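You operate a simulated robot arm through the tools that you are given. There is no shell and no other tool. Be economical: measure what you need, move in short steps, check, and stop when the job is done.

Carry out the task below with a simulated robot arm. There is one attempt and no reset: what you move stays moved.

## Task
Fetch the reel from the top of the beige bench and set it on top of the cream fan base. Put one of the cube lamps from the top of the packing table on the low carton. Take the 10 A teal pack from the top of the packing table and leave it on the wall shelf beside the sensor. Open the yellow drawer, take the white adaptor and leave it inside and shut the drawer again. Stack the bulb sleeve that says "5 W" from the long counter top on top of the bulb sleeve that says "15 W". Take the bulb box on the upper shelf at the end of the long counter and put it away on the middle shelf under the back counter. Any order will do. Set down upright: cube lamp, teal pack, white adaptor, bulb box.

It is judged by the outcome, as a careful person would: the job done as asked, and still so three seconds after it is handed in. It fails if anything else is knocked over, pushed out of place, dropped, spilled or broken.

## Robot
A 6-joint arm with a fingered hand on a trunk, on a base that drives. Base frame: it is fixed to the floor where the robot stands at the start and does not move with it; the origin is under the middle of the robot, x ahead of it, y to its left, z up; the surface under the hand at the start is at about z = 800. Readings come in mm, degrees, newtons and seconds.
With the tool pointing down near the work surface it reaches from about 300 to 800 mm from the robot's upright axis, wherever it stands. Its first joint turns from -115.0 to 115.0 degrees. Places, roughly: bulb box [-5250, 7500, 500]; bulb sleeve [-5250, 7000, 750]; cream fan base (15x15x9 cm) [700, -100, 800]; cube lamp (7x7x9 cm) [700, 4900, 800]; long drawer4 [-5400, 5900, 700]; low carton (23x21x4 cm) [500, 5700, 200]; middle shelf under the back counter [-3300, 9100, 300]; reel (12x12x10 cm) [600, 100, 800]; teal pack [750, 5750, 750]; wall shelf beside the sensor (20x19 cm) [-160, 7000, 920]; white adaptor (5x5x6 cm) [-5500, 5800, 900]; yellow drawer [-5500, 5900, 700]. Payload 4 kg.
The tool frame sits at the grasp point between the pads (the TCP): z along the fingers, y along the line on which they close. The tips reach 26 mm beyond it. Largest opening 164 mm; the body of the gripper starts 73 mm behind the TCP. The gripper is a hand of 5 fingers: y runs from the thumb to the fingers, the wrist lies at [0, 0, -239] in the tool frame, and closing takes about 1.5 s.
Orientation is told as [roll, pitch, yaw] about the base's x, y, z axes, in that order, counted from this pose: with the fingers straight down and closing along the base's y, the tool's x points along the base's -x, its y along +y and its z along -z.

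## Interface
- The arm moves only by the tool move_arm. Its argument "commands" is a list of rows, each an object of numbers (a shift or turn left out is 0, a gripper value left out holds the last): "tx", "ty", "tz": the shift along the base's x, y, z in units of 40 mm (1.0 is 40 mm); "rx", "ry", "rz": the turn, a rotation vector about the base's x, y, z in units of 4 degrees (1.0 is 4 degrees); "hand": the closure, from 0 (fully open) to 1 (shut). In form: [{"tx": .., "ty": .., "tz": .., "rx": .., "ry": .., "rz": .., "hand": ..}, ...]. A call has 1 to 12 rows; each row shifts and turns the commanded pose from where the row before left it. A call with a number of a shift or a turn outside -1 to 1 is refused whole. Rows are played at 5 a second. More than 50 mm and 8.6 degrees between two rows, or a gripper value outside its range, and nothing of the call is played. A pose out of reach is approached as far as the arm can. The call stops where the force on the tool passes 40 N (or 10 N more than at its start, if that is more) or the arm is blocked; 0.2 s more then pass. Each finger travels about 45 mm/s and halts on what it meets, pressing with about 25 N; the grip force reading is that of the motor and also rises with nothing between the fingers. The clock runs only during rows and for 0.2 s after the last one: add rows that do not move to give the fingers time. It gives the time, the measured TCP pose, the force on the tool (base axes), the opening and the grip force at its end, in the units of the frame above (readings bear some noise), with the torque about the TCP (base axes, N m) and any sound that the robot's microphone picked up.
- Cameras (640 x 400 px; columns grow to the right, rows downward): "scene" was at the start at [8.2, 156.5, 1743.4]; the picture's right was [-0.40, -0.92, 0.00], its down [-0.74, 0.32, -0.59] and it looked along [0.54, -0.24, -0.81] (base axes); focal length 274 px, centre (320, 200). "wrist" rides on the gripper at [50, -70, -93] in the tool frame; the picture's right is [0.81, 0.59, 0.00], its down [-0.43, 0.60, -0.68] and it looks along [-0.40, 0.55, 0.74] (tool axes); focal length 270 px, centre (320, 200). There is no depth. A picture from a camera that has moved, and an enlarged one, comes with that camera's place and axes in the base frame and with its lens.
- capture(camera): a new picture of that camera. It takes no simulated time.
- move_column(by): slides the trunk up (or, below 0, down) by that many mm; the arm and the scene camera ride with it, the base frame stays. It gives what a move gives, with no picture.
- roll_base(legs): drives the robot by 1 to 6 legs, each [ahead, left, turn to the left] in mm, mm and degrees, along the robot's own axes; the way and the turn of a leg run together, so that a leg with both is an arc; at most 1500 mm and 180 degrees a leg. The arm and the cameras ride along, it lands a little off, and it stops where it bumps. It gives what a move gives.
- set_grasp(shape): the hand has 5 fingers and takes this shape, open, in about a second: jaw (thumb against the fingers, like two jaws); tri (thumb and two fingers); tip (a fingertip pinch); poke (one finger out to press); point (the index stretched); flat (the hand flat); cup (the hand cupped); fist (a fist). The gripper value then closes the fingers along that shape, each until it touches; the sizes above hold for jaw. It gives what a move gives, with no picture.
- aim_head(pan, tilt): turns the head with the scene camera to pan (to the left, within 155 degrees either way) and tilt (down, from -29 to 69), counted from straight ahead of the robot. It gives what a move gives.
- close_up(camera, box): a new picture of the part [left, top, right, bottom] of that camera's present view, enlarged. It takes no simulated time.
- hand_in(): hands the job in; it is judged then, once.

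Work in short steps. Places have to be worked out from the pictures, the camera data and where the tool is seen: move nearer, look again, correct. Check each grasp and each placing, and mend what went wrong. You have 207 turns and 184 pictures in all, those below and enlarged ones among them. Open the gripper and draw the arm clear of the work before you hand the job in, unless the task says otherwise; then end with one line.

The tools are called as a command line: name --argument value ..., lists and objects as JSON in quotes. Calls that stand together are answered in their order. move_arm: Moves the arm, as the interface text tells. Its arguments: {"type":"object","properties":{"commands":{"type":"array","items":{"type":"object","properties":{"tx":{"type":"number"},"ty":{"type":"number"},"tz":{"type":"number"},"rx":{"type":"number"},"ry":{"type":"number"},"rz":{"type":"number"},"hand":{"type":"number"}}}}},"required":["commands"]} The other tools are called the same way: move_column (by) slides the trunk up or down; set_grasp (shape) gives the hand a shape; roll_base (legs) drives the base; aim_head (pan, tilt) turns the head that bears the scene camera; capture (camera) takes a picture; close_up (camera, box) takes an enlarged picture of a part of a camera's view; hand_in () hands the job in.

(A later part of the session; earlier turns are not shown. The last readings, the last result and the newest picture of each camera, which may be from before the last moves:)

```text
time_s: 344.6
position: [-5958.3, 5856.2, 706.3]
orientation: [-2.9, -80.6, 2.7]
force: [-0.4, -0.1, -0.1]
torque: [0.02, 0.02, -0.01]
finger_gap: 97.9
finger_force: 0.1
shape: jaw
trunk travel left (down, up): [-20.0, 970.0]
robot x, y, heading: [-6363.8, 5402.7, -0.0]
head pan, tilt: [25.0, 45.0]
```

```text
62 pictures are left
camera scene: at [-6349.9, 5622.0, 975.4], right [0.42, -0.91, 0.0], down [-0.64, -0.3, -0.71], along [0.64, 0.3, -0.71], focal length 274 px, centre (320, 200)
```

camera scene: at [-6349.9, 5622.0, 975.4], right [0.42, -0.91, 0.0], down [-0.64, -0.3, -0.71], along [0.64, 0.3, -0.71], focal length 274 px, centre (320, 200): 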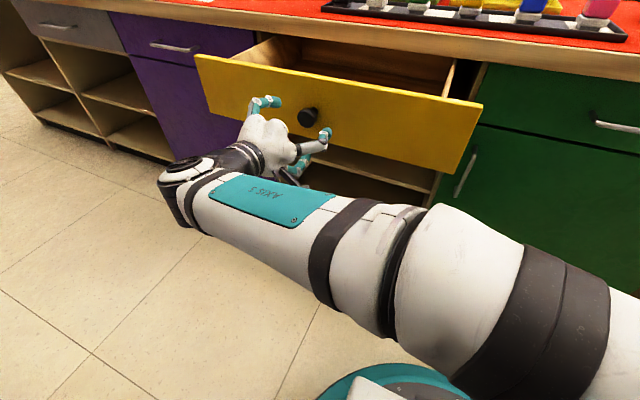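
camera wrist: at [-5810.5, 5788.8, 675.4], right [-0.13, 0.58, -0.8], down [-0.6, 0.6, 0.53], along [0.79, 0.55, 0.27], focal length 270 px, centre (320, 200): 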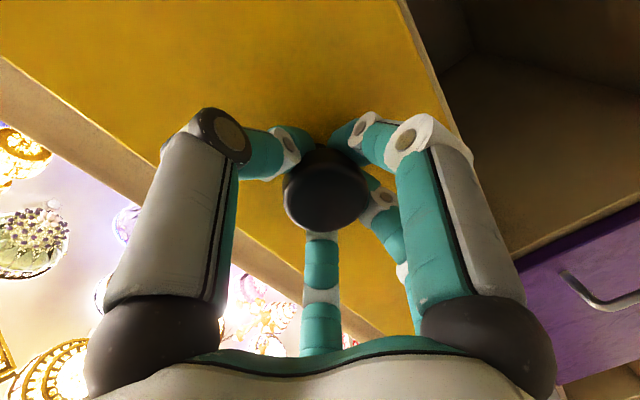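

The drawer is well open. Now the adaptor: I withdraw, raise the trunk, return the hand to vertical, and place the base in front of the drawer.

move_arm --commands '[{"tx": -0.6}, {"tx": -0.5}, {"tz": 0.5}]'

move_column --by 400

move_column --by 240

move_arm --commands '[{"tz": -0.7, "ry": 1}, {"tz": -0.7, "ry": 1}, {"tz": -0.7, "ry": 1}, {"tz": -0.7, "ry": 1}, {"tz": -0.7, "ry": 1}, {"tz": -0.7, "ry": 1}, {"tz": -0.7, "ry": 1}, {"tz": -0.7, "ry": 1}, {"tz": -0.5, "ry": 1}, {"tz": -0.5, "ry": 1}, {"tz": -0.3, "ry": 1}, {"ry": 1}]'

move_arm --commands '[{"ry": 1}, {"ry": 1}, {"ry": 1}, {"ry": 1}, {"ry": 1}, {"ry": 1}, {"ry": 1}, {"ry": 1}, {"ry": 0.2}, {}]'

```text
time_s: 345.4
position: [-6001.6, 5857.3, 727.5]
orientation: [-3.1, -80.6, 3.0]
force: [-0.1, 0.4, 0.2]
torque: [0.05, -0.01, 0.03]
finger_gap: 98.0
finger_force: 0.1
shape: jaw
trunk travel left (down, up): [-20.0, 970.0]
robot x, y, heading: [-6363.2, 5402.6, -0.2]
head pan, tilt: [25.0, 45.0]
```

```text
time_s: 349.2
position: [-6002.6, 5857.6, 1127.0]
orientation: [-2.9, -80.7, 2.9]
force: [-0.8, 0.2, -0.7]
torque: [0.02, -0.02, 0.0]
finger_gap: 97.7
finger_force: 0.1
shape: jaw
trunk travel left (down, up): [-420.0, 570.0]
robot x, y, heading: [-6369.6, 5401.1, -0.3]
head pan, tilt: [25.0, 45.0]
```

```text
time_s: 351.7
position: [-6002.4, 5856.2, 1367.7]
orientation: [-2.9, -80.6, 2.8]
force: [0.4, 0.8, 0.7]
torque: [-0.04, 0.02, -0.01]
finger_gap: 97.7
finger_force: 0.1
shape: jaw
trunk travel left (down, up): [-660.0, 330.0]
robot x, y, heading: [-6363.7, 5402.6, -0.5]
head pan, tilt: [25.0, 45.0]
```

```text
time_s: 354.3
position: [-6002.8, 5857.0, 1091.0]
orientation: [-0.4, -32.5, 0.6]
force: [0.2, 0.1, -0.2]
torque: [-0.02, 0.02, -0.03]
finger_gap: 97.9
finger_force: 0.1
shape: jaw
trunk travel left (down, up): [-660.0, 330.0]
robot x, y, heading: [-6364.6, 5401.7, -0.1]
head pan, tilt: [25.0, 45.0]
```

```text
time_s: 356.5
position: [-6002.3, 5857.3, 1091.2]
orientation: [-0.2, 0.1, 0.5]
force: [0.1, -0.6, 0.4]
torque: [-0.02, 0.01, 0.01]
finger_gap: 97.9
finger_force: 0.0
shape: jaw
trunk travel left (down, up): [-660.0, 330.0]
robot x, y, heading: [-6367.7, 5403.2, -0.2]
head pan, tilt: [25.0, 45.0]
```

Vertical at (−6002, 5857, 1091). I drive left 445 and ahead 125, swing the hand to the front and over the adaptor.

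roll_base --legs '[[0, 445, 0], [125, 0, 0]]'

move_arm --commands '[{"ty": -0.9, "tx": 0.5}, {"ty": -0.9, "tx": 0.5}, {"ty": -0.9, "tx": 0.5}, {"ty": -0.9, "tx": 0.5}, {"ty": -0.9, "tx": 0.5}, {"ty": -0.9, "tx": 0.5}, {"ty": -0.9, "tx": 0.5}, {"ty": -0.9, "tx": 0.5}, {"ty": -0.9, "tx": 0.5}, {"ty": -0.9, "tx": 0.5}, {"ty": -0.9, "tx": 0.5}, {"ty": -0.9, "tx": 0.5}]'

aim_head --pan -5 --tilt 45

capture --camera "scene"

capture --camera "wrist"

```text
time_s: 360.1
position: [-5874.9, 6298.3, 1090.3]
orientation: [-0.2, 0.3, 0.2]
force: [-0.4, 0.4, -0.4]
torque: [0.01, 0.03, 0.03]
finger_gap: 97.9
finger_force: 0.1
shape: jaw
trunk travel left (down, up): [-660.0, 330.0]
robot x, y, heading: [-6240.5, 5843.9, -0.2]
head pan, tilt: [25.0, 45.0]
```

```text
time_s: 362.7
position: [-5639.4, 5864.0, 1091.5]
orientation: [-0.1, 0.3, 0.4]
force: [1.0, 0.1, -0.3]
torque: [-0.01, 0.04, -0.01]
finger_gap: 97.9
finger_force: 0.0
shape: jaw
trunk travel left (down, up): [-660.0, 330.0]
robot x, y, heading: [-6240.2, 5849.6, -0.0]
head pan, tilt: [25.0, 45.0]
```

```text
time_s: 363.6
position: [-5638.3, 5866.2, 1091.3]
orientation: [-0.2, 0.2, 0.4]
force: [-0.1, -0.2, 1.0]
torque: [0.0, 0.03, -0.02]
finger_gap: 97.5
finger_force: 0.1
shape: jaw
trunk travel left (down, up): [-660.0, 330.0]
robot x, y, heading: [-6235.6, 5844.9, -0.5]
head pan, tilt: [-5.0, 45.0]
```

```text
61 pictures are left
camera scene: at [-6216.7, 6022.9, 1615.4], right [-0.09, -1.0, 0.0], down [-0.7, 0.06, -0.71], along [0.7, -0.06, -0.71], focal length 274 px, centre (320, 200)
```

scene: 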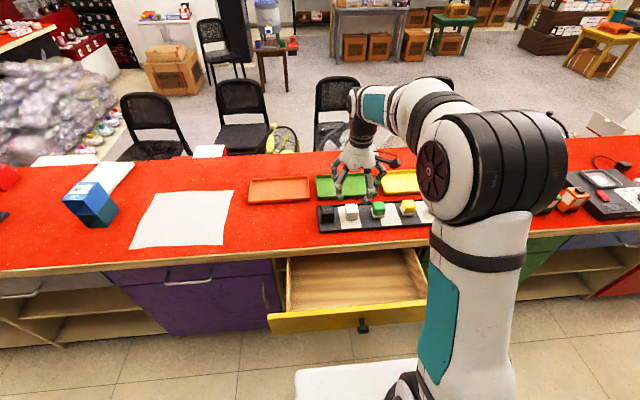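

```text
60 pictures are left
camera wrist: at [-5687.9, 5796.3, 1187.8], right [-0.81, 0.58, 0.0], down [0.43, 0.6, 0.67], along [0.39, 0.55, -0.74], focal length 270 px, centre (320, 200)
```

wrist: 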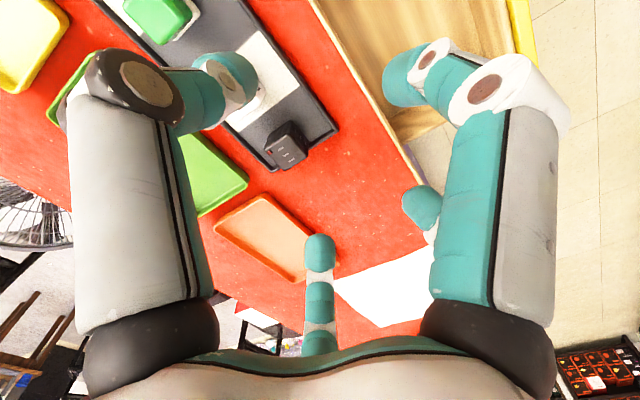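

I enlarge the adaptor row and the open drawer for positions.

close_up --camera "scene" --box '[310, 185, 400, 240]'

close_up --camera "scene" --box '[250, 230, 450, 340]'

```text
7.11 times, centred on (355, 212) of scene
camera zoom: at [-6216.7, 6022.9, 1615.4], right [-0.09, -1.0, 0.0], down [-0.7, 0.06, -0.71], along [0.7, -0.06, -0.71], focal length 1946 px, centre (71, 111)
```

zoom: 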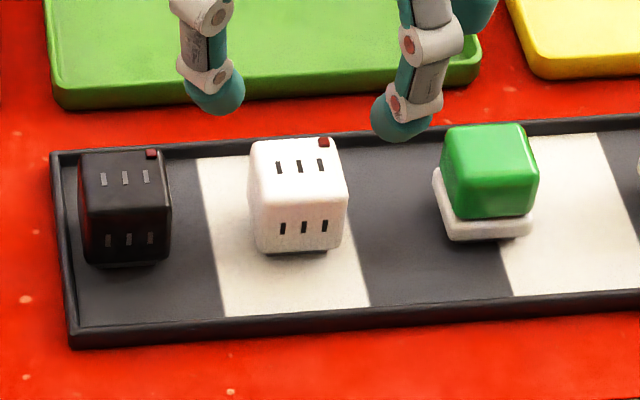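

```text
3.20 times, centred on (350, 285) of scene
camera zoom: at [-6216.7, 6022.9, 1615.4], right [-0.09, -1.0, 0.0], down [-0.7, 0.06, -0.71], along [0.7, -0.06, -0.71], focal length 876 px, centre (224, -72)
```

zoom: 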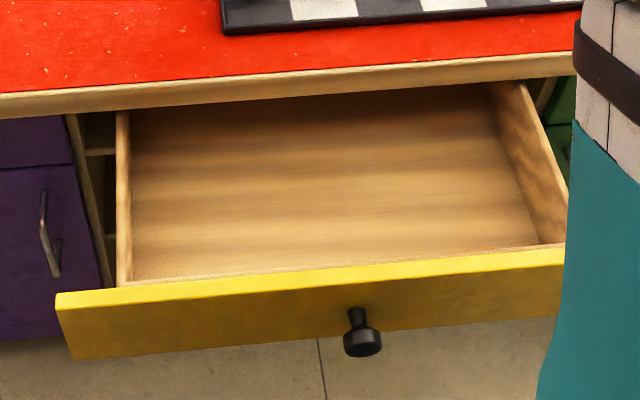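

White adaptor ≈(−5547, 5845), top ≈893. I narrow the opening to ~73 mm, go above it and check.

move_arm --commands '[{"tx": 0.8, "ty": -0.18, "hand": 0.55}, {"tx": 0.8, "ty": -0.18}, {"tx": 0.67, "ty": -0.17}, {"tz": -0.9}, {"tz": -0.9}, {"tz": -0.9}, {"tz": -0.6}, {}]'

capture --camera "wrist"

```text
time_s: 365.4
position: [-5545.0, 5843.8, 959.9]
orientation: [-0.2, 0.2, 0.3]
force: [0.8, -0.4, 0.1]
torque: [0.03, 0.02, 0.01]
finger_gap: 73.9
finger_force: 0.0
shape: jaw
trunk travel left (down, up): [-660.0, 330.0]
robot x, y, heading: [-6239.5, 5841.6, -0.5]
head pan, tilt: [-5.0, 45.0]
```

```text
57 pictures are left
camera wrist: at [-5595.1, 5775.0, 1054.2], right [-0.81, 0.58, 0.0], down [0.43, 0.6, 0.67], along [0.39, 0.55, -0.74], focal length 270 px, centre (320, 200)
```

wrist: 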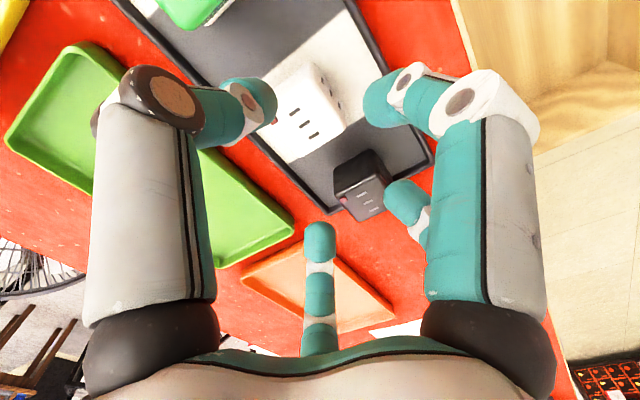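

The adaptor appears somewhat off-centre; I enlarge to measure.

close_up --camera "wrist" --box '[230, 40, 400, 220]'

```text
2.22 times, centred on (315, 130) of wrist
camera zoom: at [-5595.1, 5775.0, 1054.2], right [-0.81, 0.58, 0.0], down [0.43, 0.6, 0.67], along [0.39, 0.55, -0.74], focal length 601 px, centre (331, 356)
```

zoom: 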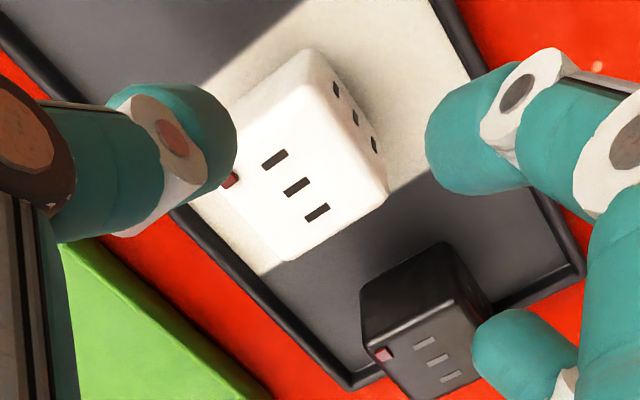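

Adaptor centre by the close view: (−5542, 5835). I correct, descend and close.

move_arm --commands '[{"tx": 0.07, "ty": -0.22}, {"tz": -0.8}, {"tz": -0.8}, {"tz": -0.6}, {}, {"hand": 0.65}, {"hand": 0.75}, {}, {}, {"hand": 1}, {}]'

capture --camera "wrist"

```text
time_s: 367.8
position: [-5542.7, 5836.1, 871.3]
orientation: [-0.1, 0.2, 0.4]
force: [-0.2, -0.4, -0.3]
torque: [0.03, 0.0, -0.03]
finger_gap: 44.9
finger_force: 25.0
shape: jaw
trunk travel left (down, up): [-660.0, 330.0]
robot x, y, heading: [-6238.7, 5844.3, -0.2]
head pan, tilt: [-5.0, 45.0]
```

```text
55 pictures are left
camera wrist: at [-5591.7, 5767.0, 966.3], right [-0.81, 0.58, 0.0], down [0.43, 0.6, 0.67], along [0.39, 0.55, -0.74], focal length 270 px, centre (320, 200)
```

wrist: 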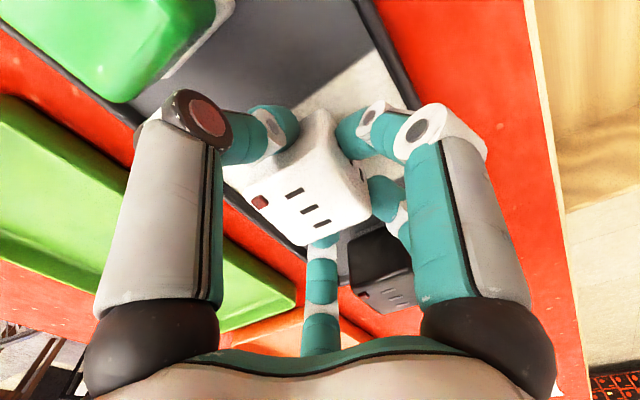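

Gripped (44.9 mm). I lift and carry it over the open drawer.

move_arm --commands '[{"tz": 0.3}, {"tz": 0.8}, {"tz": 0.9}, {"tz": 0.8}, {"tx": -0.93}, {"tx": -0.93}, {"tx": -0.93}, {"tx": -0.93}, {"tx": -0.93}, {"tx": -0.93}, {}]'

capture --camera "wrist"

capture --camera "scene"

```text
time_s: 370.2
position: [-5764.7, 5836.7, 983.5]
orientation: [-0.2, 0.2, 0.3]
force: [0.0, 0.0, -0.3]
torque: [0.02, 0.01, -0.01]
finger_gap: 44.8
finger_force: 25.1
shape: jaw
trunk travel left (down, up): [-660.0, 330.0]
robot x, y, heading: [-6239.8, 5843.9, -0.5]
head pan, tilt: [-5.0, 45.0]
```

```text
54 pictures are left
camera wrist: at [-5814.2, 5767.0, 1078.4], right [-0.81, 0.58, 0.0], down [0.43, 0.6, 0.67], along [0.39, 0.55, -0.74], focal length 270 px, centre (320, 200)
```

wrist: 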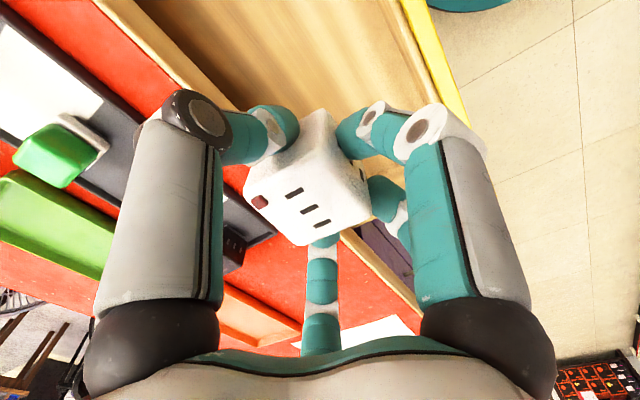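

```text
53 pictures are left
camera scene: at [-6216.3, 6022.8, 1615.4], right [-0.09, -1.0, 0.0], down [-0.7, 0.07, -0.71], along [0.7, -0.07, -0.71], focal length 274 px, centre (320, 200)
```

scene: 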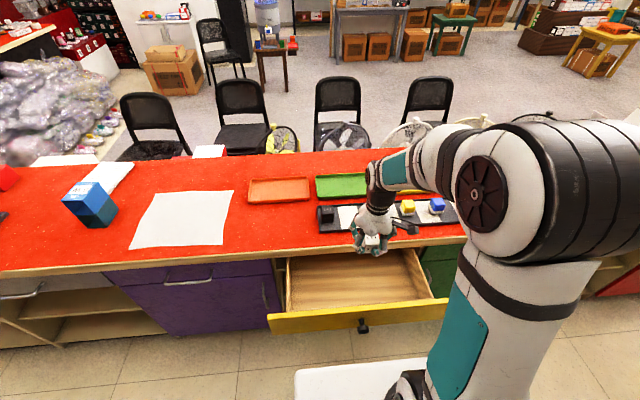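

Over the drawer. I lower into it to about z 745 and look.

move_arm --commands '[{"tz": -0.95}, {"tz": -0.95}, {"tz": -0.95}, {"tz": -0.95}, {"tz": -0.95}, {"tz": -0.95}, {}]'

capture --camera "wrist"

```text
time_s: 371.8
position: [-5767.8, 5837.0, 754.0]
orientation: [-0.3, 0.1, 0.2]
force: [0.3, 0.2, -0.2]
torque: [-0.01, -0.01, -0.01]
finger_gap: 44.9
finger_force: 24.4
shape: jaw
trunk travel left (down, up): [-660.0, 330.0]
robot x, y, heading: [-6241.9, 5844.8, -0.5]
head pan, tilt: [-5.0, 45.0]
```

```text
52 pictures are left
camera wrist: at [-5817.3, 5767.6, 849.3], right [-0.81, 0.58, 0.0], down [0.43, 0.6, 0.67], along [0.39, 0.55, -0.74], focal length 270 px, centre (320, 200)
```

wrist: 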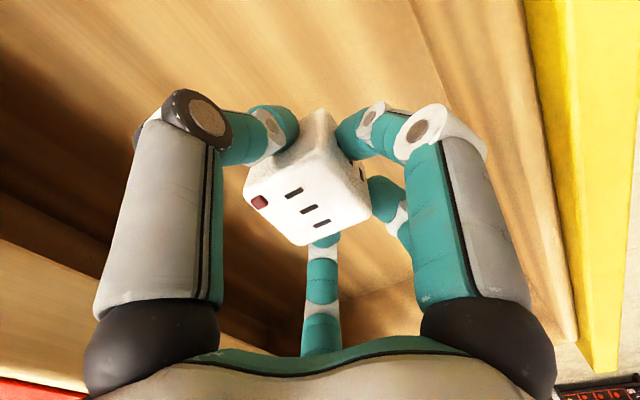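

Good clearance all round. I keep lowering toward the drawer floor.

move_arm --commands '[{"tz": -0.5}, {"tz": -0.4}, {"tz": -0.1}, {"tz": -0.1}]'

move_arm --commands '[{"tz": -0.08}, {"tz": -0.08}]'

move_arm --commands '[{"tz": -0.08}, {"tz": -0.08}]'

```text
time_s: 372.8
position: [-5766.3, 5836.7, 709.6]
orientation: [-0.2, 0.2, 0.3]
force: [-1.0, 0.7, -0.7]
torque: [0.0, 0.01, -0.02]
finger_gap: 45.0
finger_force: 24.6
shape: jaw
trunk travel left (down, up): [-660.0, 330.0]
robot x, y, heading: [-6240.5, 5845.1, -0.4]
head pan, tilt: [-5.0, 45.0]
```

```text
time_s: 373.4
position: [-5767.2, 5836.3, 705.2]
orientation: [-0.2, 0.3, 0.4]
force: [0.4, -0.4, 4.3]
torque: [-0.15, -0.02, -0.01]
finger_gap: 44.7
finger_force: 25.3
shape: jaw
trunk travel left (down, up): [-660.0, 330.0]
robot x, y, heading: [-6239.8, 5842.0, -0.3]
head pan, tilt: [-5.0, 45.0]
```

```text
time_s: 374.0
position: [-5762.8, 5836.2, 703.6]
orientation: [-0.2, -0.5, 0.3]
force: [0.0, 0.0, 29.8]
torque: [-0.25, -0.01, 0.0]
finger_gap: 46.1
finger_force: 24.5
shape: jaw
trunk travel left (down, up): [-660.0, 330.0]
robot x, y, heading: [-6242.0, 5844.7, -0.2]
head pan, tilt: [-5.0, 45.0]
stopped in row 2: the force on the tool passed its limit at 45 N (the readings are from after the stop); the commanded pose is now the measured one
```

Contact at z≈704. I ease up and release, then rise and check.

move_arm --commands '[{"tz": 0.06}, {}, {"hand": 0.72}, {"hand": 0.65}, {"hand": 0.55}, {}, {}, {"tz": 0.3}, {"tz": 0.8}, {"tz": 0.9}, {"tz": 0.9}, {}]'

capture --camera "wrist"

```text
time_s: 376.6
position: [-5767.0, 5837.8, 819.4]
orientation: [-0.2, -0.1, 0.3]
force: [0.3, 0.2, 0.3]
torque: [0.03, -0.01, -0.02]
finger_gap: 73.4
finger_force: 0.0
shape: jaw
trunk travel left (down, up): [-660.0, 330.0]
robot x, y, heading: [-6235.2, 5844.0, -0.2]
head pan, tilt: [-5.0, 45.0]
```

```text
51 pictures are left
camera wrist: at [-5815.5, 5767.5, 914.0], right [-0.81, 0.58, 0.0], down [0.43, 0.6, 0.68], along [0.4, 0.55, -0.74], focal length 270 px, centre (320, 200)
```

wrist: 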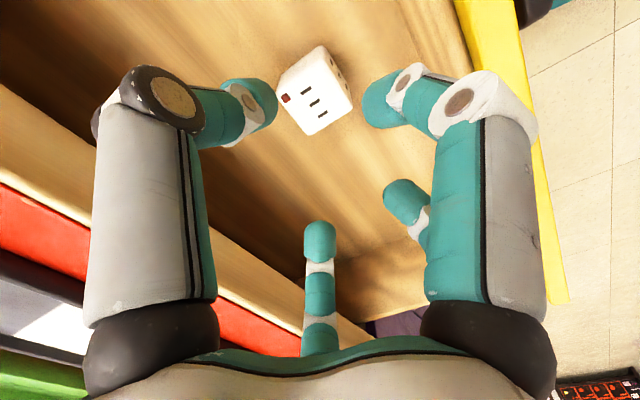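

The adaptor stands upright in the drawer. To shut it I return to the sideways-offset horizontal pose with the fingers closed, to push the knob.

move_arm --commands '[{"tz": 1}, {"tz": 1}, {"tz": 1}, {"tz": 1}, {"tz": 1}, {"tz": 1}, {"tz": 0.75}, {"tx": -0.7}, {"tx": -0.7}, {"tx": -0.7}, {"tx": -0.7, "hand": 1}, {"tx": -0.2}]'

roll_base --legs '[[-125, 0, 0], [0, -445, 0]]'

move_arm --commands '[{"ty": 1}, {"ty": 1}, {"ty": 1}, {"ty": 1}, {"ty": 1}, {"ty": 1}, {"ty": 1}, {"ty": 1}, {"ty": 1}, {"ty": 1}, {"ty": 1}, {"ty": 0.6}]'

move_arm --commands '[{"ry": -1}, {"ry": -1}, {"ry": -1}, {"ry": -1}, {"ry": -1}, {"ry": -1}, {"ry": -1}, {"ry": -1}, {"tz": 0.3, "ry": -1}, {"tz": 0.5, "ry": -1}, {"tz": 0.5, "ry": -1}, {"tz": 0.7, "ry": -1}]'

move_arm --commands '[{"tz": 0.7, "ry": -1}, {"tz": 0.7, "ry": -1}, {"tz": 0.7, "ry": -1}, {"tz": 0.7, "ry": -1}, {"tz": 0.7, "ry": -1}, {"tz": 0.7, "ry": -1}, {"tz": 0.7, "ry": -1}, {"ry": -1}, {}]'

aim_head --pan 25 --tilt 45

capture --camera "scene"

```text
time_s: 379.2
position: [-5875.6, 5836.9, 1086.1]
orientation: [-0.2, 0.1, 0.3]
force: [-0.6, 0.0, -0.4]
torque: [0.0, 0.02, -0.02]
finger_gap: 21.1
finger_force: 0.1
shape: jaw
out of reach, approached as far as the arm can: row 12
trunk travel left (down, up): [-660.0, 330.0]
robot x, y, heading: [-6242.6, 5841.4, -0.5]
head pan, tilt: [-5.0, 45.0]
```

```text
time_s: 382.7
position: [-6004.0, 5401.9, 1085.7]
orientation: [-0.1, 0.0, 0.2]
force: [0.8, 0.5, -0.6]
torque: [-0.03, 0.02, 0.02]
finger_gap: 0.0
finger_force: 25.0
shape: jaw
trunk travel left (down, up): [-660.0, 330.0]
robot x, y, heading: [-6369.4, 5413.7, -0.2]
head pan, tilt: [-5.0, 45.0]
```

```text
time_s: 385.3
position: [-6004.7, 5864.2, 1084.8]
orientation: [-0.2, 0.1, 0.2]
force: [1.0, 0.5, 0.0]
torque: [0.04, 0.03, -0.03]
finger_gap: 0.1
finger_force: 24.6
shape: jaw
trunk travel left (down, up): [-660.0, 330.0]
robot x, y, heading: [-6366.7, 5405.5, -0.7]
head pan, tilt: [-5.0, 45.0]
```

```text
time_s: 387.9
position: [-6003.9, 5865.6, 1165.7]
orientation: [-0.4, -48.0, 0.2]
force: [-0.1, 0.6, -0.5]
torque: [-0.02, 0.01, 0.0]
finger_gap: 0.0
finger_force: 25.1
shape: jaw
trunk travel left (down, up): [-660.0, 330.0]
robot x, y, heading: [-6369.6, 5409.1, -0.3]
head pan, tilt: [-5.0, 45.0]
```

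```text
time_s: 389.9
position: [-6002.6, 5864.0, 1362.0]
orientation: [-1.4, -80.0, 1.2]
force: [0.5, -0.2, -0.1]
torque: [-0.02, -0.03, 0.01]
finger_gap: 0.1
finger_force: 25.2
shape: jaw
trunk travel left (down, up): [-660.0, 330.0]
robot x, y, heading: [-6368.1, 5410.9, -0.2]
head pan, tilt: [-5.0, 45.0]
```

```text
time_s: 390.8
position: [-6003.6, 5864.1, 1361.4]
orientation: [-1.5, -79.9, 1.4]
force: [-0.6, 0.0, 0.4]
torque: [-0.01, -0.01, -0.02]
finger_gap: 0.2
finger_force: 25.1
shape: jaw
trunk travel left (down, up): [-660.0, 330.0]
robot x, y, heading: [-6372.5, 5412.2, -0.5]
head pan, tilt: [25.0, 45.0]
```

```text
50 pictures are left
camera scene: at [-6352.4, 5629.3, 1615.4], right [0.42, -0.91, 0.0], down [-0.64, -0.29, -0.71], along [0.64, 0.29, -0.71], focal length 274 px, centre (320, 200)
```

scene: 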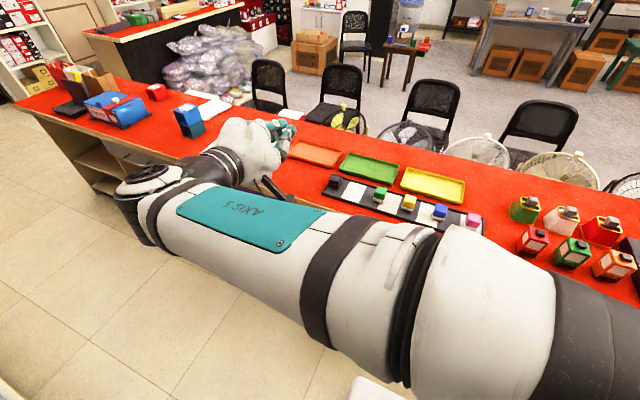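

Pose is right. I lower the trunk so the closed fingers face the knob, and look.

move_column --by -400

move_column --by -250

capture --camera "wrist"

capture --camera "scene"

```text
time_s: 394.7
position: [-6002.9, 5864.2, 960.4]
orientation: [-1.5, -79.9, 1.4]
force: [-0.2, -0.1, 0.2]
torque: [-0.04, 0.03, 0.01]
finger_gap: 0.0
finger_force: 24.8
shape: jaw
trunk travel left (down, up): [-260.0, 730.0]
robot x, y, heading: [-6368.9, 5408.9, -0.6]
head pan, tilt: [25.0, 45.0]
```

```text
time_s: 397.2
position: [-6003.5, 5863.5, 711.1]
orientation: [-1.6, -79.9, 1.4]
force: [-1.6, -0.2, 0.0]
torque: [-0.03, -0.01, -0.02]
finger_gap: 0.1
finger_force: 25.3
shape: jaw
trunk travel left (down, up): [-10.0, 980.0]
robot x, y, heading: [-6367.4, 5405.0, -0.3]
head pan, tilt: [25.0, 45.0]
```

```text
49 pictures are left
camera wrist: at [-6103.8, 5795.2, 679.5], right [-0.14, 0.58, -0.8], down [-0.59, 0.6, 0.54], along [0.8, 0.55, 0.26], focal length 270 px, centre (320, 200)
```

wrist: 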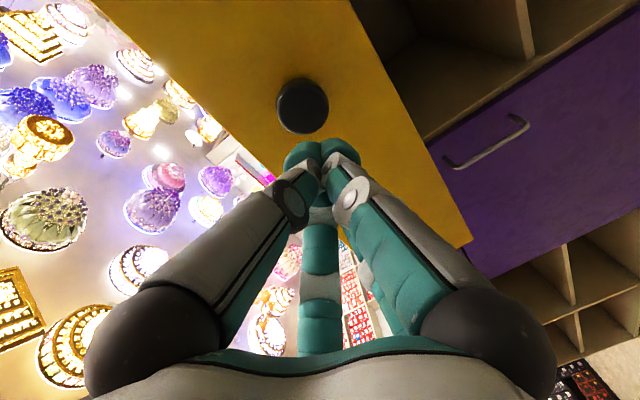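

```text
48 pictures are left
camera scene: at [-6352.4, 5629.3, 965.4], right [0.42, -0.91, 0.0], down [-0.64, -0.29, -0.71], along [0.64, 0.29, -0.71], focal length 274 px, centre (320, 200)
```

scene: 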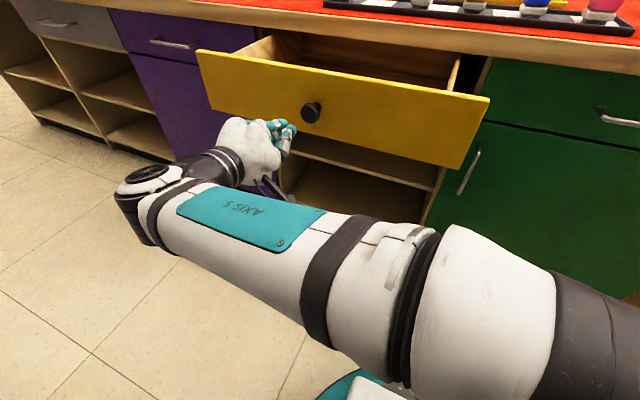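

Knob is straight ahead (−5896, 5857, 705). I advance to contact and push slowly.

move_arm --commands '[{"tx": 0.6, "ty": -0.1, "tz": -0.1}, {"tx": 0.6}, {"tx": 0.4}, {"tx": 0.25}, {"tx": 0.25}, {"tx": 0.25}, {"tx": 0.25}, {"tx": 0.25}, {"tx": 0.25}, {"tx": 0.25}, {"tx": 0.25}, {"tx": 0.25}]'

move_arm --commands '[{"tx": 0.25}, {"tx": 0.25}, {"tx": 0.25}, {"tx": 0.25}, {"tx": 0.25}, {"tx": 0.25}, {"tx": 0.25}, {"tx": 0.25}, {"tx": 0.2}, {"tx": 0.2}]'

capture --camera "wrist"

```text
time_s: 399.8
position: [-5848.4, 5860.3, 707.3]
orientation: [-1.7, -80.0, 1.6]
force: [0.7, 0.0, -0.3]
torque: [0.0, 0.01, 0.04]
finger_gap: 0.2
finger_force: 25.1
shape: jaw
trunk travel left (down, up): [-10.0, 980.0]
robot x, y, heading: [-6370.2, 5411.0, -0.5]
head pan, tilt: [25.0, 45.0]
```

```text
time_s: 402.0
position: [-5754.4, 5859.8, 706.9]
orientation: [-1.6, -79.8, 1.6]
force: [-0.2, 1.0, 0.2]
torque: [-0.01, 0.03, 0.0]
finger_gap: 0.0
finger_force: 24.7
shape: jaw
trunk travel left (down, up): [-10.0, 980.0]
robot x, y, heading: [-6370.1, 5412.5, -0.3]
head pan, tilt: [25.0, 45.0]
```

```text
47 pictures are left
camera wrist: at [-5854.5, 5791.4, 674.8], right [-0.14, 0.58, -0.8], down [-0.59, 0.6, 0.54], along [0.8, 0.55, 0.26], focal length 270 px, centre (320, 200)
```

wrist: 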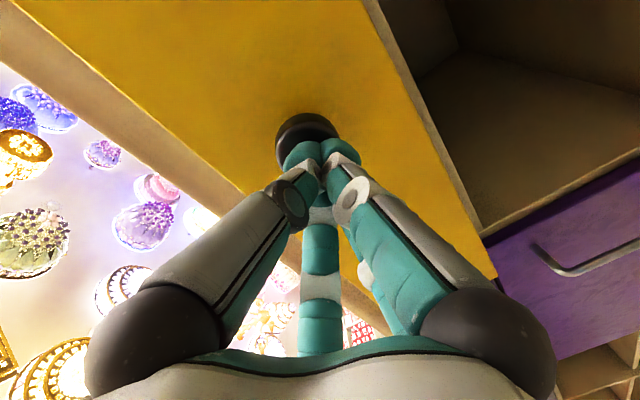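

The drawer is sliding in with the knob centred on the fingers. I keep pushing gently until it stops.

move_arm --commands '[{"tx": 0.2}, {"tx": 0.2}, {"tx": 0.2}, {"tx": 0.2}, {"tx": 0.2}, {"tx": 0.15}, {"tx": 0.15}, {"tx": 0.15}, {"tx": 0.15}, {"tx": 0.15}]'

capture --camera "scene"

```text
time_s: 403.6
position: [-5711.1, 5861.5, 707.8]
orientation: [-0.7, -79.9, 0.7]
force: [-15.6, -5.2, -0.2]
torque: [0.01, -0.08, -0.14]
finger_gap: 0.0
finger_force: 24.8
shape: jaw
trunk travel left (down, up): [-10.0, 980.0]
robot x, y, heading: [-6366.6, 5408.4, -0.5]
head pan, tilt: [25.0, 45.0]
stopped in row 7: the force on the tool passed its limit at 48 N (the readings are from after the stop); the commanded pose is now the measured one
```

```text
46 pictures are left
camera scene: at [-6354.7, 5628.7, 965.5], right [0.42, -0.91, 0.0], down [-0.64, -0.3, -0.71], along [0.64, 0.3, -0.71], focal length 274 px, centre (320, 200)
```

scene: 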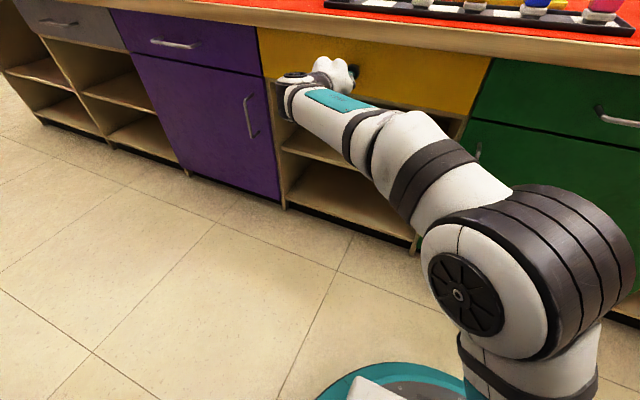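

It stopped against firm resistance; the yellow front looks flush. I enlarge to verify.

close_up --camera "scene" --box '[240, 20, 510, 150]'

```text
2.37 times, centred on (375, 85) of scene
camera zoom: at [-6354.7, 5628.7, 965.5], right [0.42, -0.91, 0.0], down [-0.64, -0.3, -0.71], along [0.64, 0.3, -0.71], focal length 649 px, centre (190, 473)
```

zoom: 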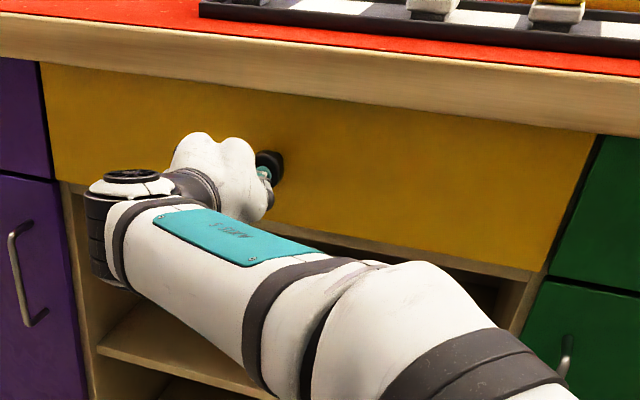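

The drawer is shut flush. I retreat and drive up the aisle toward the end shelves, keeping the low horizontal hand pose, and look for the bulb box.

move_arm --commands '[{"tx": -0.8}, {"tx": -0.9}, {"tx": -0.9}, {"tx": -0.9}, {"tx": -0.9}, {"tx": -0.9}, {"tx": -0.9}, {"tx": -0.6, "hand": 0.3}]'

roll_base --legs '[[0, 1400, 0.4]]'

aim_head --pan 40 --tilt 30

capture --camera "scene"

capture --camera "wrist"

```text
time_s: 405.4
position: [-5982.1, 5859.7, 708.5]
orientation: [-1.2, -79.8, 0.9]
force: [-1.0, -0.7, -0.2]
torque: [0.02, -0.01, 0.01]
finger_gap: 80.5
finger_force: 0.1
shape: jaw
trunk travel left (down, up): [-10.0, 980.0]
robot x, y, heading: [-6369.3, 5412.5, 0.0]
head pan, tilt: [25.0, 45.0]
```

```text
time_s: 412.5
position: [-5991.1, 7294.5, 707.6]
orientation: [-1.2, -79.7, 1.8]
force: [-0.5, -0.2, -0.4]
torque: [-0.01, 0.01, -0.01]
finger_gap: 115.0
finger_force: 0.0
shape: jaw
trunk travel left (down, up): [-10.0, 980.0]
robot x, y, heading: [-6371.0, 6837.0, 0.3]
head pan, tilt: [25.0, 45.0]
```

```text
time_s: 413.2
position: [-5989.7, 7295.0, 707.5]
orientation: [-1.2, -79.8, 1.8]
force: [-0.8, -1.1, 0.4]
torque: [0.02, -0.01, -0.01]
finger_gap: 114.9
finger_force: 0.1
shape: jaw
trunk travel left (down, up): [-10.0, 980.0]
robot x, y, heading: [-6373.0, 6840.0, 0.6]
head pan, tilt: [40.0, 30.0]
```

```text
44 pictures are left
camera scene: at [-6362.9, 7082.4, 987.9], right [0.65, -0.76, 0.0], down [-0.38, -0.32, -0.87], along [0.66, 0.56, -0.5], focal length 274 px, centre (320, 200)
```

scene: 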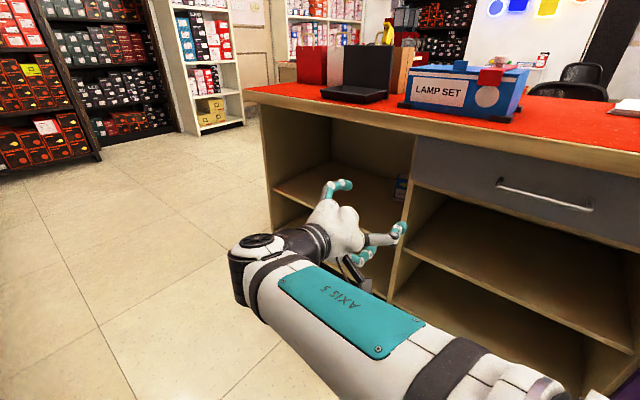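

```text
43 pictures are left
camera wrist: at [-6089.7, 7224.3, 675.9], right [-0.15, 0.58, -0.8], down [-0.6, 0.59, 0.54], along [0.79, 0.56, 0.26], focal length 270 px, centre (320, 200)
```

wrist: 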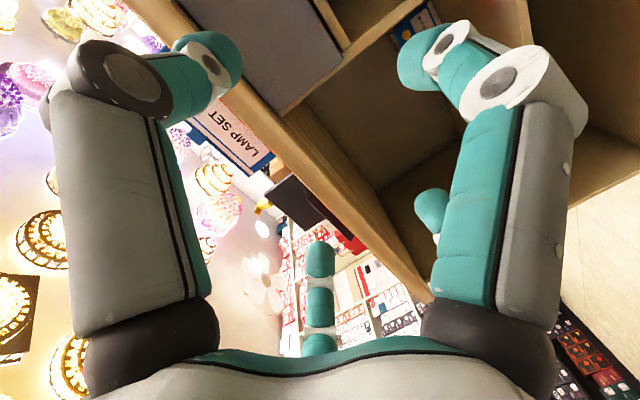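

A small blue box is visible on the upper shelf of the end compartment, near its right wall. I move further along to see in properly.

roll_base --legs '[[0, 420, -0.3]]'

aim_head --pan 5 --tilt 25

capture --camera "scene"

```text
time_s: 415.8
position: [-5994.3, 7712.8, 707.5]
orientation: [-1.1, -79.9, 1.7]
force: [-0.7, -0.1, -0.3]
torque: [0.04, 0.01, -0.04]
finger_gap: 114.8
finger_force: 0.2
shape: jaw
trunk travel left (down, up): [-10.0, 980.0]
robot x, y, heading: [-6375.0, 7255.8, 0.3]
head pan, tilt: [40.0, 30.0]
```

```text
time_s: 416.8
position: [-5996.0, 7711.8, 706.0]
orientation: [-1.1, -79.7, 1.8]
force: [0.4, 0.1, 0.6]
torque: [0.01, -0.01, 0.01]
finger_gap: 115.0
finger_force: 0.0
shape: jaw
trunk travel left (down, up): [-10.0, 980.0]
robot x, y, heading: [-6375.8, 7253.7, 0.6]
head pan, tilt: [5.0, 25.0]
```

```text
42 pictures are left
camera scene: at [-6343.9, 7449.6, 996.0], right [0.1, -1.0, 0.0], down [-0.42, -0.04, -0.91], along [0.9, 0.09, -0.42], focal length 274 px, centre (320, 200)
```

scene: 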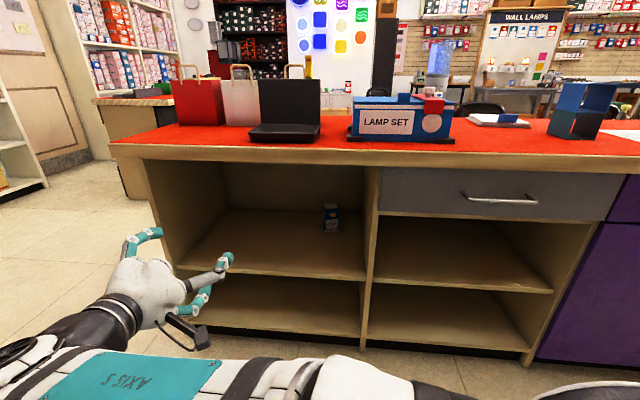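

I enlarge the box on the shelf.

close_up --camera "scene" --box '[290, 180, 390, 290]'

```text
3.64 times, centred on (340, 235) of scene
camera zoom: at [-6343.9, 7449.6, 996.0], right [0.1, -1.0, 0.0], down [-0.42, -0.04, -0.91], along [0.9, 0.09, -0.42], focal length 995 px, centre (247, 73)
```

zoom: 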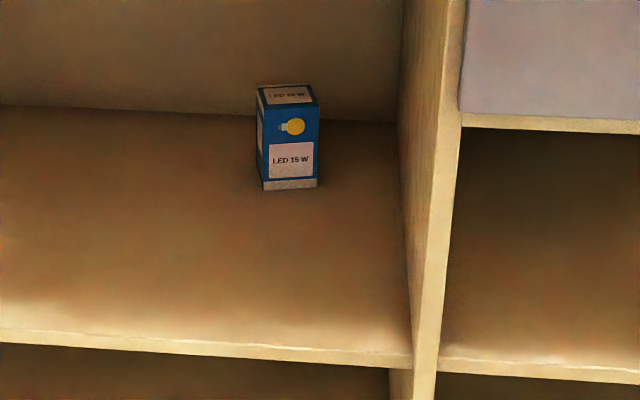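

Box: about 60×60×110 mm, centre ≈(−5325, 7499), shelf z≈385. I line the base up straight on, swing the hand in front and relax its pitch to about −60°.

roll_base --legs '[[0, 226, -0.5]]'

move_arm --commands '[{"tx": 0.4, "ty": -0.9, "ry": 0.42, "hand": 0.4}, {"tx": 0.4, "ty": -0.9, "ry": 0.42}, {"tx": 0.4, "ty": -0.9, "ry": 0.42}, {"tx": 0.4, "ty": -0.9, "ry": 0.42}, {"tx": 0.4, "ty": -0.9, "ry": 0.42}, {"tx": 0.4, "ty": -0.9, "ry": 0.42}, {"tx": 0.4, "ty": -0.9, "ry": 0.42}, {"tx": 0.4, "ty": -0.9, "ry": 0.42}, {"tx": 0.4, "ty": -0.9, "ry": 0.42}, {"tx": 0.4, "ty": -0.9, "ry": 0.42}, {"tx": 0.4, "ty": -0.9, "ry": 0.42}, {"tx": 0.4, "ty": -0.9, "ry": 0.38}]'

capture --camera "wrist"

```text
time_s: 418.5
position: [-5989.9, 7931.6, 708.0]
orientation: [-1.1, -79.8, 1.2]
force: [-0.2, 0.0, -0.6]
torque: [0.0, -0.01, -0.03]
finger_gap: 115.2
finger_force: 0.1
shape: jaw
trunk travel left (down, up): [-10.0, 980.0]
robot x, y, heading: [-6376.8, 7478.0, -0.1]
head pan, tilt: [5.0, 25.0]
```

```text
time_s: 420.2
position: [-5906.7, 7800.8, 695.2]
orientation: [-1.0, -67.0, 13.3]
force: [0.1, 0.4, 0.2]
torque: [-0.02, -0.01, -0.03]
finger_gap: 98.5
finger_force: 0.0
shape: jaw
out of reach, approached as far as the arm can: row 5, 6, 7, 8
trunk travel left (down, up): [-10.0, 980.0]
robot x, y, heading: [-6375.1, 7479.3, -0.4]
head pan, tilt: [5.0, 25.0]
stopped in row 8: the arm was blocked; the commanded pose is now the measured one
```

```text
40 pictures are left
camera wrist: at [-5993.8, 7710.3, 687.2], right [-0.43, 0.5, -0.75], down [-0.57, 0.49, 0.66], along [0.7, 0.71, 0.07], focal length 270 px, centre (320, 200)
```

wrist: 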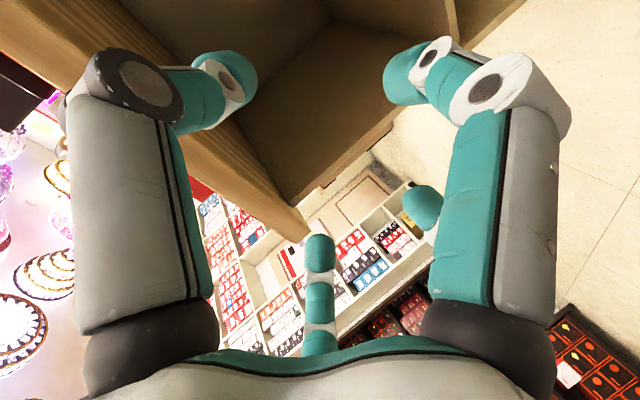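

The path passed too close to the column. I extend in x first, then slide over in y while restoring the yaw.

move_arm --commands '[{"tx": 1}, {"tx": 1}, {"tx": 1}, {"tx": 0.9, "rz": -0.8}, {"ty": -0.9, "rz": -0.8}, {"ty": -0.9, "rz": -0.8}, {"ty": -0.9, "rz": -0.8}, {"ty": -0.9}, {"ty": -0.9}, {"ty": -0.9}, {"ty": -0.9}, {"ty": -0.9}]'

capture --camera "wrist"

```text
time_s: 423.0
position: [-5743.6, 7510.0, 676.5]
orientation: [-1.8, -65.1, 0.7]
force: [1.1, -0.2, -0.3]
torque: [0.01, 0.02, -0.04]
finger_gap: 98.4
finger_force: 0.1
shape: jaw
trunk travel left (down, up): [-10.0, 980.0]
robot x, y, heading: [-6375.6, 7479.9, 0.0]
head pan, tilt: [5.0, 25.0]
stopped in row 12: the arm was blocked; the commanded pose is now the measured one
```

```text
39 pictures are left
camera wrist: at [-5850.2, 7441.4, 671.9], right [-0.33, 0.58, -0.74], down [-0.42, 0.61, 0.67], along [0.84, 0.54, 0.05], focal length 270 px, centre (320, 200)
```

wrist: 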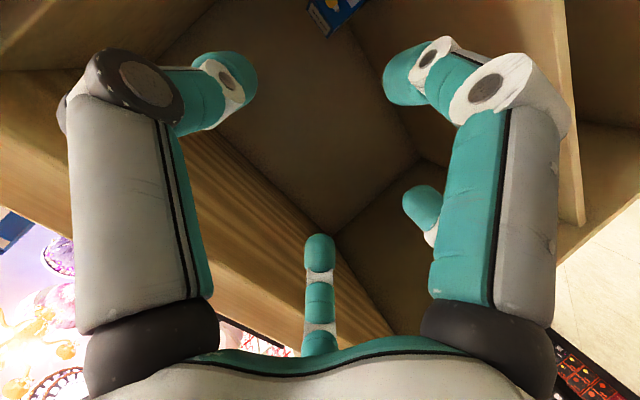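

The hand faces the compartment at −65° and the box is ahead. I advance along the tool axis, inward and down.

move_arm --commands '[{"tx": 0.75, "tz": -0.35, "ty": -0.04}, {"tx": 0.75, "tz": -0.35, "ty": -0.04}, {"tx": 0.75, "tz": -0.35, "ty": -0.04}, {"tx": 0.75, "tz": -0.35, "ty": -0.04}, {"tx": 0.75, "tz": -0.35, "ty": -0.04}, {"tx": 0.75, "tz": -0.35, "ty": -0.04}, {}]'

capture --camera "wrist"

capture --camera "scene"

```text
time_s: 424.6
position: [-5564.2, 7499.8, 599.1]
orientation: [-1.9, -65.9, 0.8]
force: [0.2, 0.1, -0.2]
torque: [0.03, 0.01, 0.01]
finger_gap: 98.8
finger_force: 0.1
shape: jaw
trunk travel left (down, up): [-10.0, 980.0]
robot x, y, heading: [-6374.2, 7481.9, -0.2]
head pan, tilt: [5.0, 25.0]
```

```text
38 pictures are left
camera wrist: at [-5670.5, 7432.5, 593.8], right [-0.32, 0.58, -0.75], down [-0.43, 0.61, 0.66], along [0.84, 0.53, 0.06], focal length 270 px, centre (320, 200)
```

wrist: 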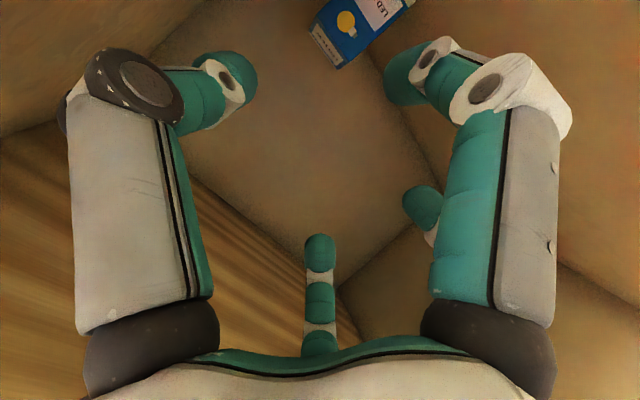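

```text
37 pictures are left
camera scene: at [-6342.7, 7672.4, 996.0], right [0.09, -1.0, 0.0], down [-0.42, -0.04, -0.91], along [0.9, 0.08, -0.42], focal length 274 px, centre (320, 200)
```

scene: 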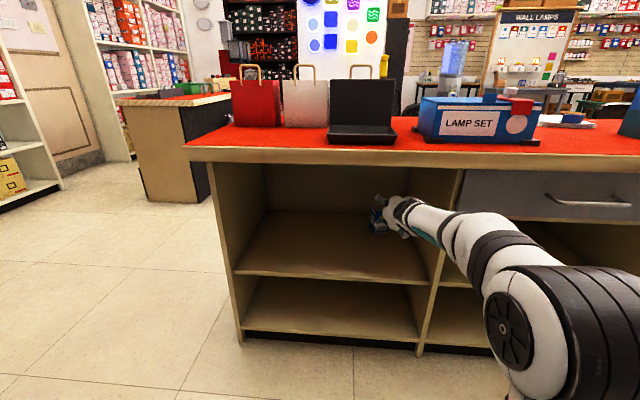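

Box position agrees (front top edge ≈(−5355, 7497, 495)). I drive forward 140 mm and then lower and advance around it.

roll_base --legs '[[140, 0, 0]]'

move_arm --commands '[{"tx": 0.3, "tz": -0.7}, {"tx": 0.3, "tz": -0.7}, {"tx": 0.3, "tz": -0.7}, {}]'

capture --camera "wrist"

```text
time_s: 425.9
position: [-5421.9, 7500.0, 599.3]
orientation: [-1.9, -65.8, 0.7]
force: [-0.2, 0.3, 0.0]
torque: [-0.01, -0.02, 0.03]
finger_gap: 98.7
finger_force: 0.2
shape: jaw
trunk travel left (down, up): [-10.0, 980.0]
robot x, y, heading: [-6235.1, 7477.3, 0.1]
head pan, tilt: [5.0, 25.0]
```

```text
time_s: 426.9
position: [-5385.7, 7501.1, 514.6]
orientation: [-1.8, -65.9, 0.6]
force: [0.5, 0.3, -0.7]
torque: [0.03, -0.03, -0.01]
finger_gap: 98.6
finger_force: 0.0
shape: jaw
trunk travel left (down, up): [-10.0, 980.0]
robot x, y, heading: [-6235.9, 7479.4, -0.4]
head pan, tilt: [5.0, 25.0]
```

```text
36 pictures are left
camera wrist: at [-5492.6, 7432.7, 508.3], right [-0.32, 0.58, -0.75], down [-0.43, 0.61, 0.66], along [0.84, 0.53, 0.06], focal length 270 px, centre (320, 200)
```

wrist: 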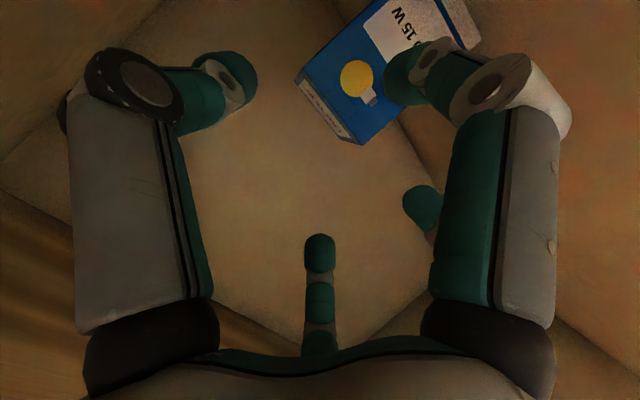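

Combining both views: box front x≈−5315, centre y≈7500, top ≈477, shelf ≈363. I go on toward TCP (−5302, 7500, 436).

move_arm --commands '[{"tx": 0.3, "tz": -0.5}, {"tx": 0.4, "tz": -0.5}, {"tx": 0.4, "tz": -0.45}, {}]'

capture --camera "wrist"

```text
time_s: 427.9
position: [-5343.4, 7500.5, 456.4]
orientation: [-1.9, -65.8, 0.7]
force: [-0.6, -0.1, -0.2]
torque: [-0.01, 0.03, -0.01]
finger_gap: 98.8
finger_force: 0.1
shape: jaw
trunk travel left (down, up): [-10.0, 980.0]
robot x, y, heading: [-6234.6, 7479.4, -0.0]
head pan, tilt: [5.0, 25.0]
```

```text
35 pictures are left
camera wrist: at [-5450.2, 7432.4, 450.9], right [-0.32, 0.58, -0.75], down [-0.43, 0.61, 0.66], along [0.84, 0.53, 0.06], focal length 270 px, centre (320, 200)
```

wrist: 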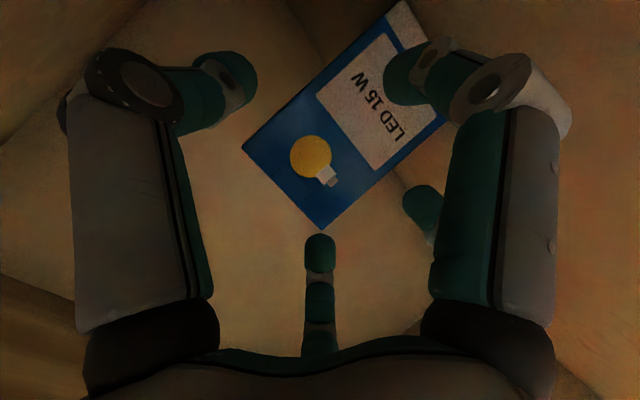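

Centred in y with the front at x≈−5320. I advance the last 32 mm, lower 22 mm, and close.

move_arm --commands '[{"tx": 0.4, "tz": -0.3}, {"tx": 0.4, "tz": -0.25}, {}, {"hand": 0.5}, {"hand": 0.58}, {"hand": 0.66}, {}, {}, {}]'

capture --camera "wrist"

```text
time_s: 429.9
position: [-5311.1, 7500.4, 437.3]
orientation: [-2.1, -66.0, 0.7]
force: [2.3, 0.7, 10.5]
torque: [-0.16, -0.25, 0.04]
finger_gap: 62.4
finger_force: 24.9
shape: jaw
trunk travel left (down, up): [-10.0, 980.0]
robot x, y, heading: [-6233.4, 7477.5, 0.1]
head pan, tilt: [5.0, 25.0]
```

```text
34 pictures are left
camera wrist: at [-5417.6, 7432.7, 431.5], right [-0.32, 0.58, -0.75], down [-0.43, 0.61, 0.66], along [0.84, 0.53, 0.06], focal length 270 px, centre (320, 200)
```

wrist: 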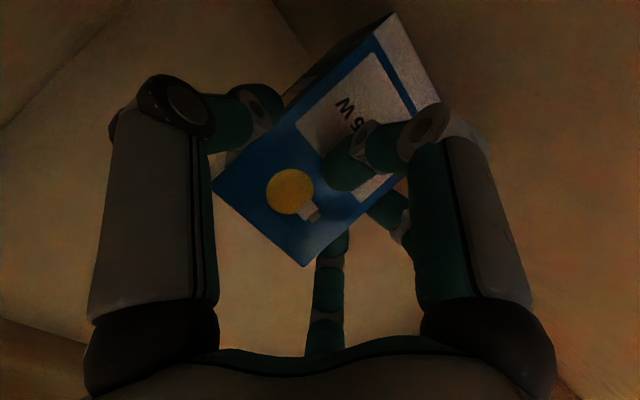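

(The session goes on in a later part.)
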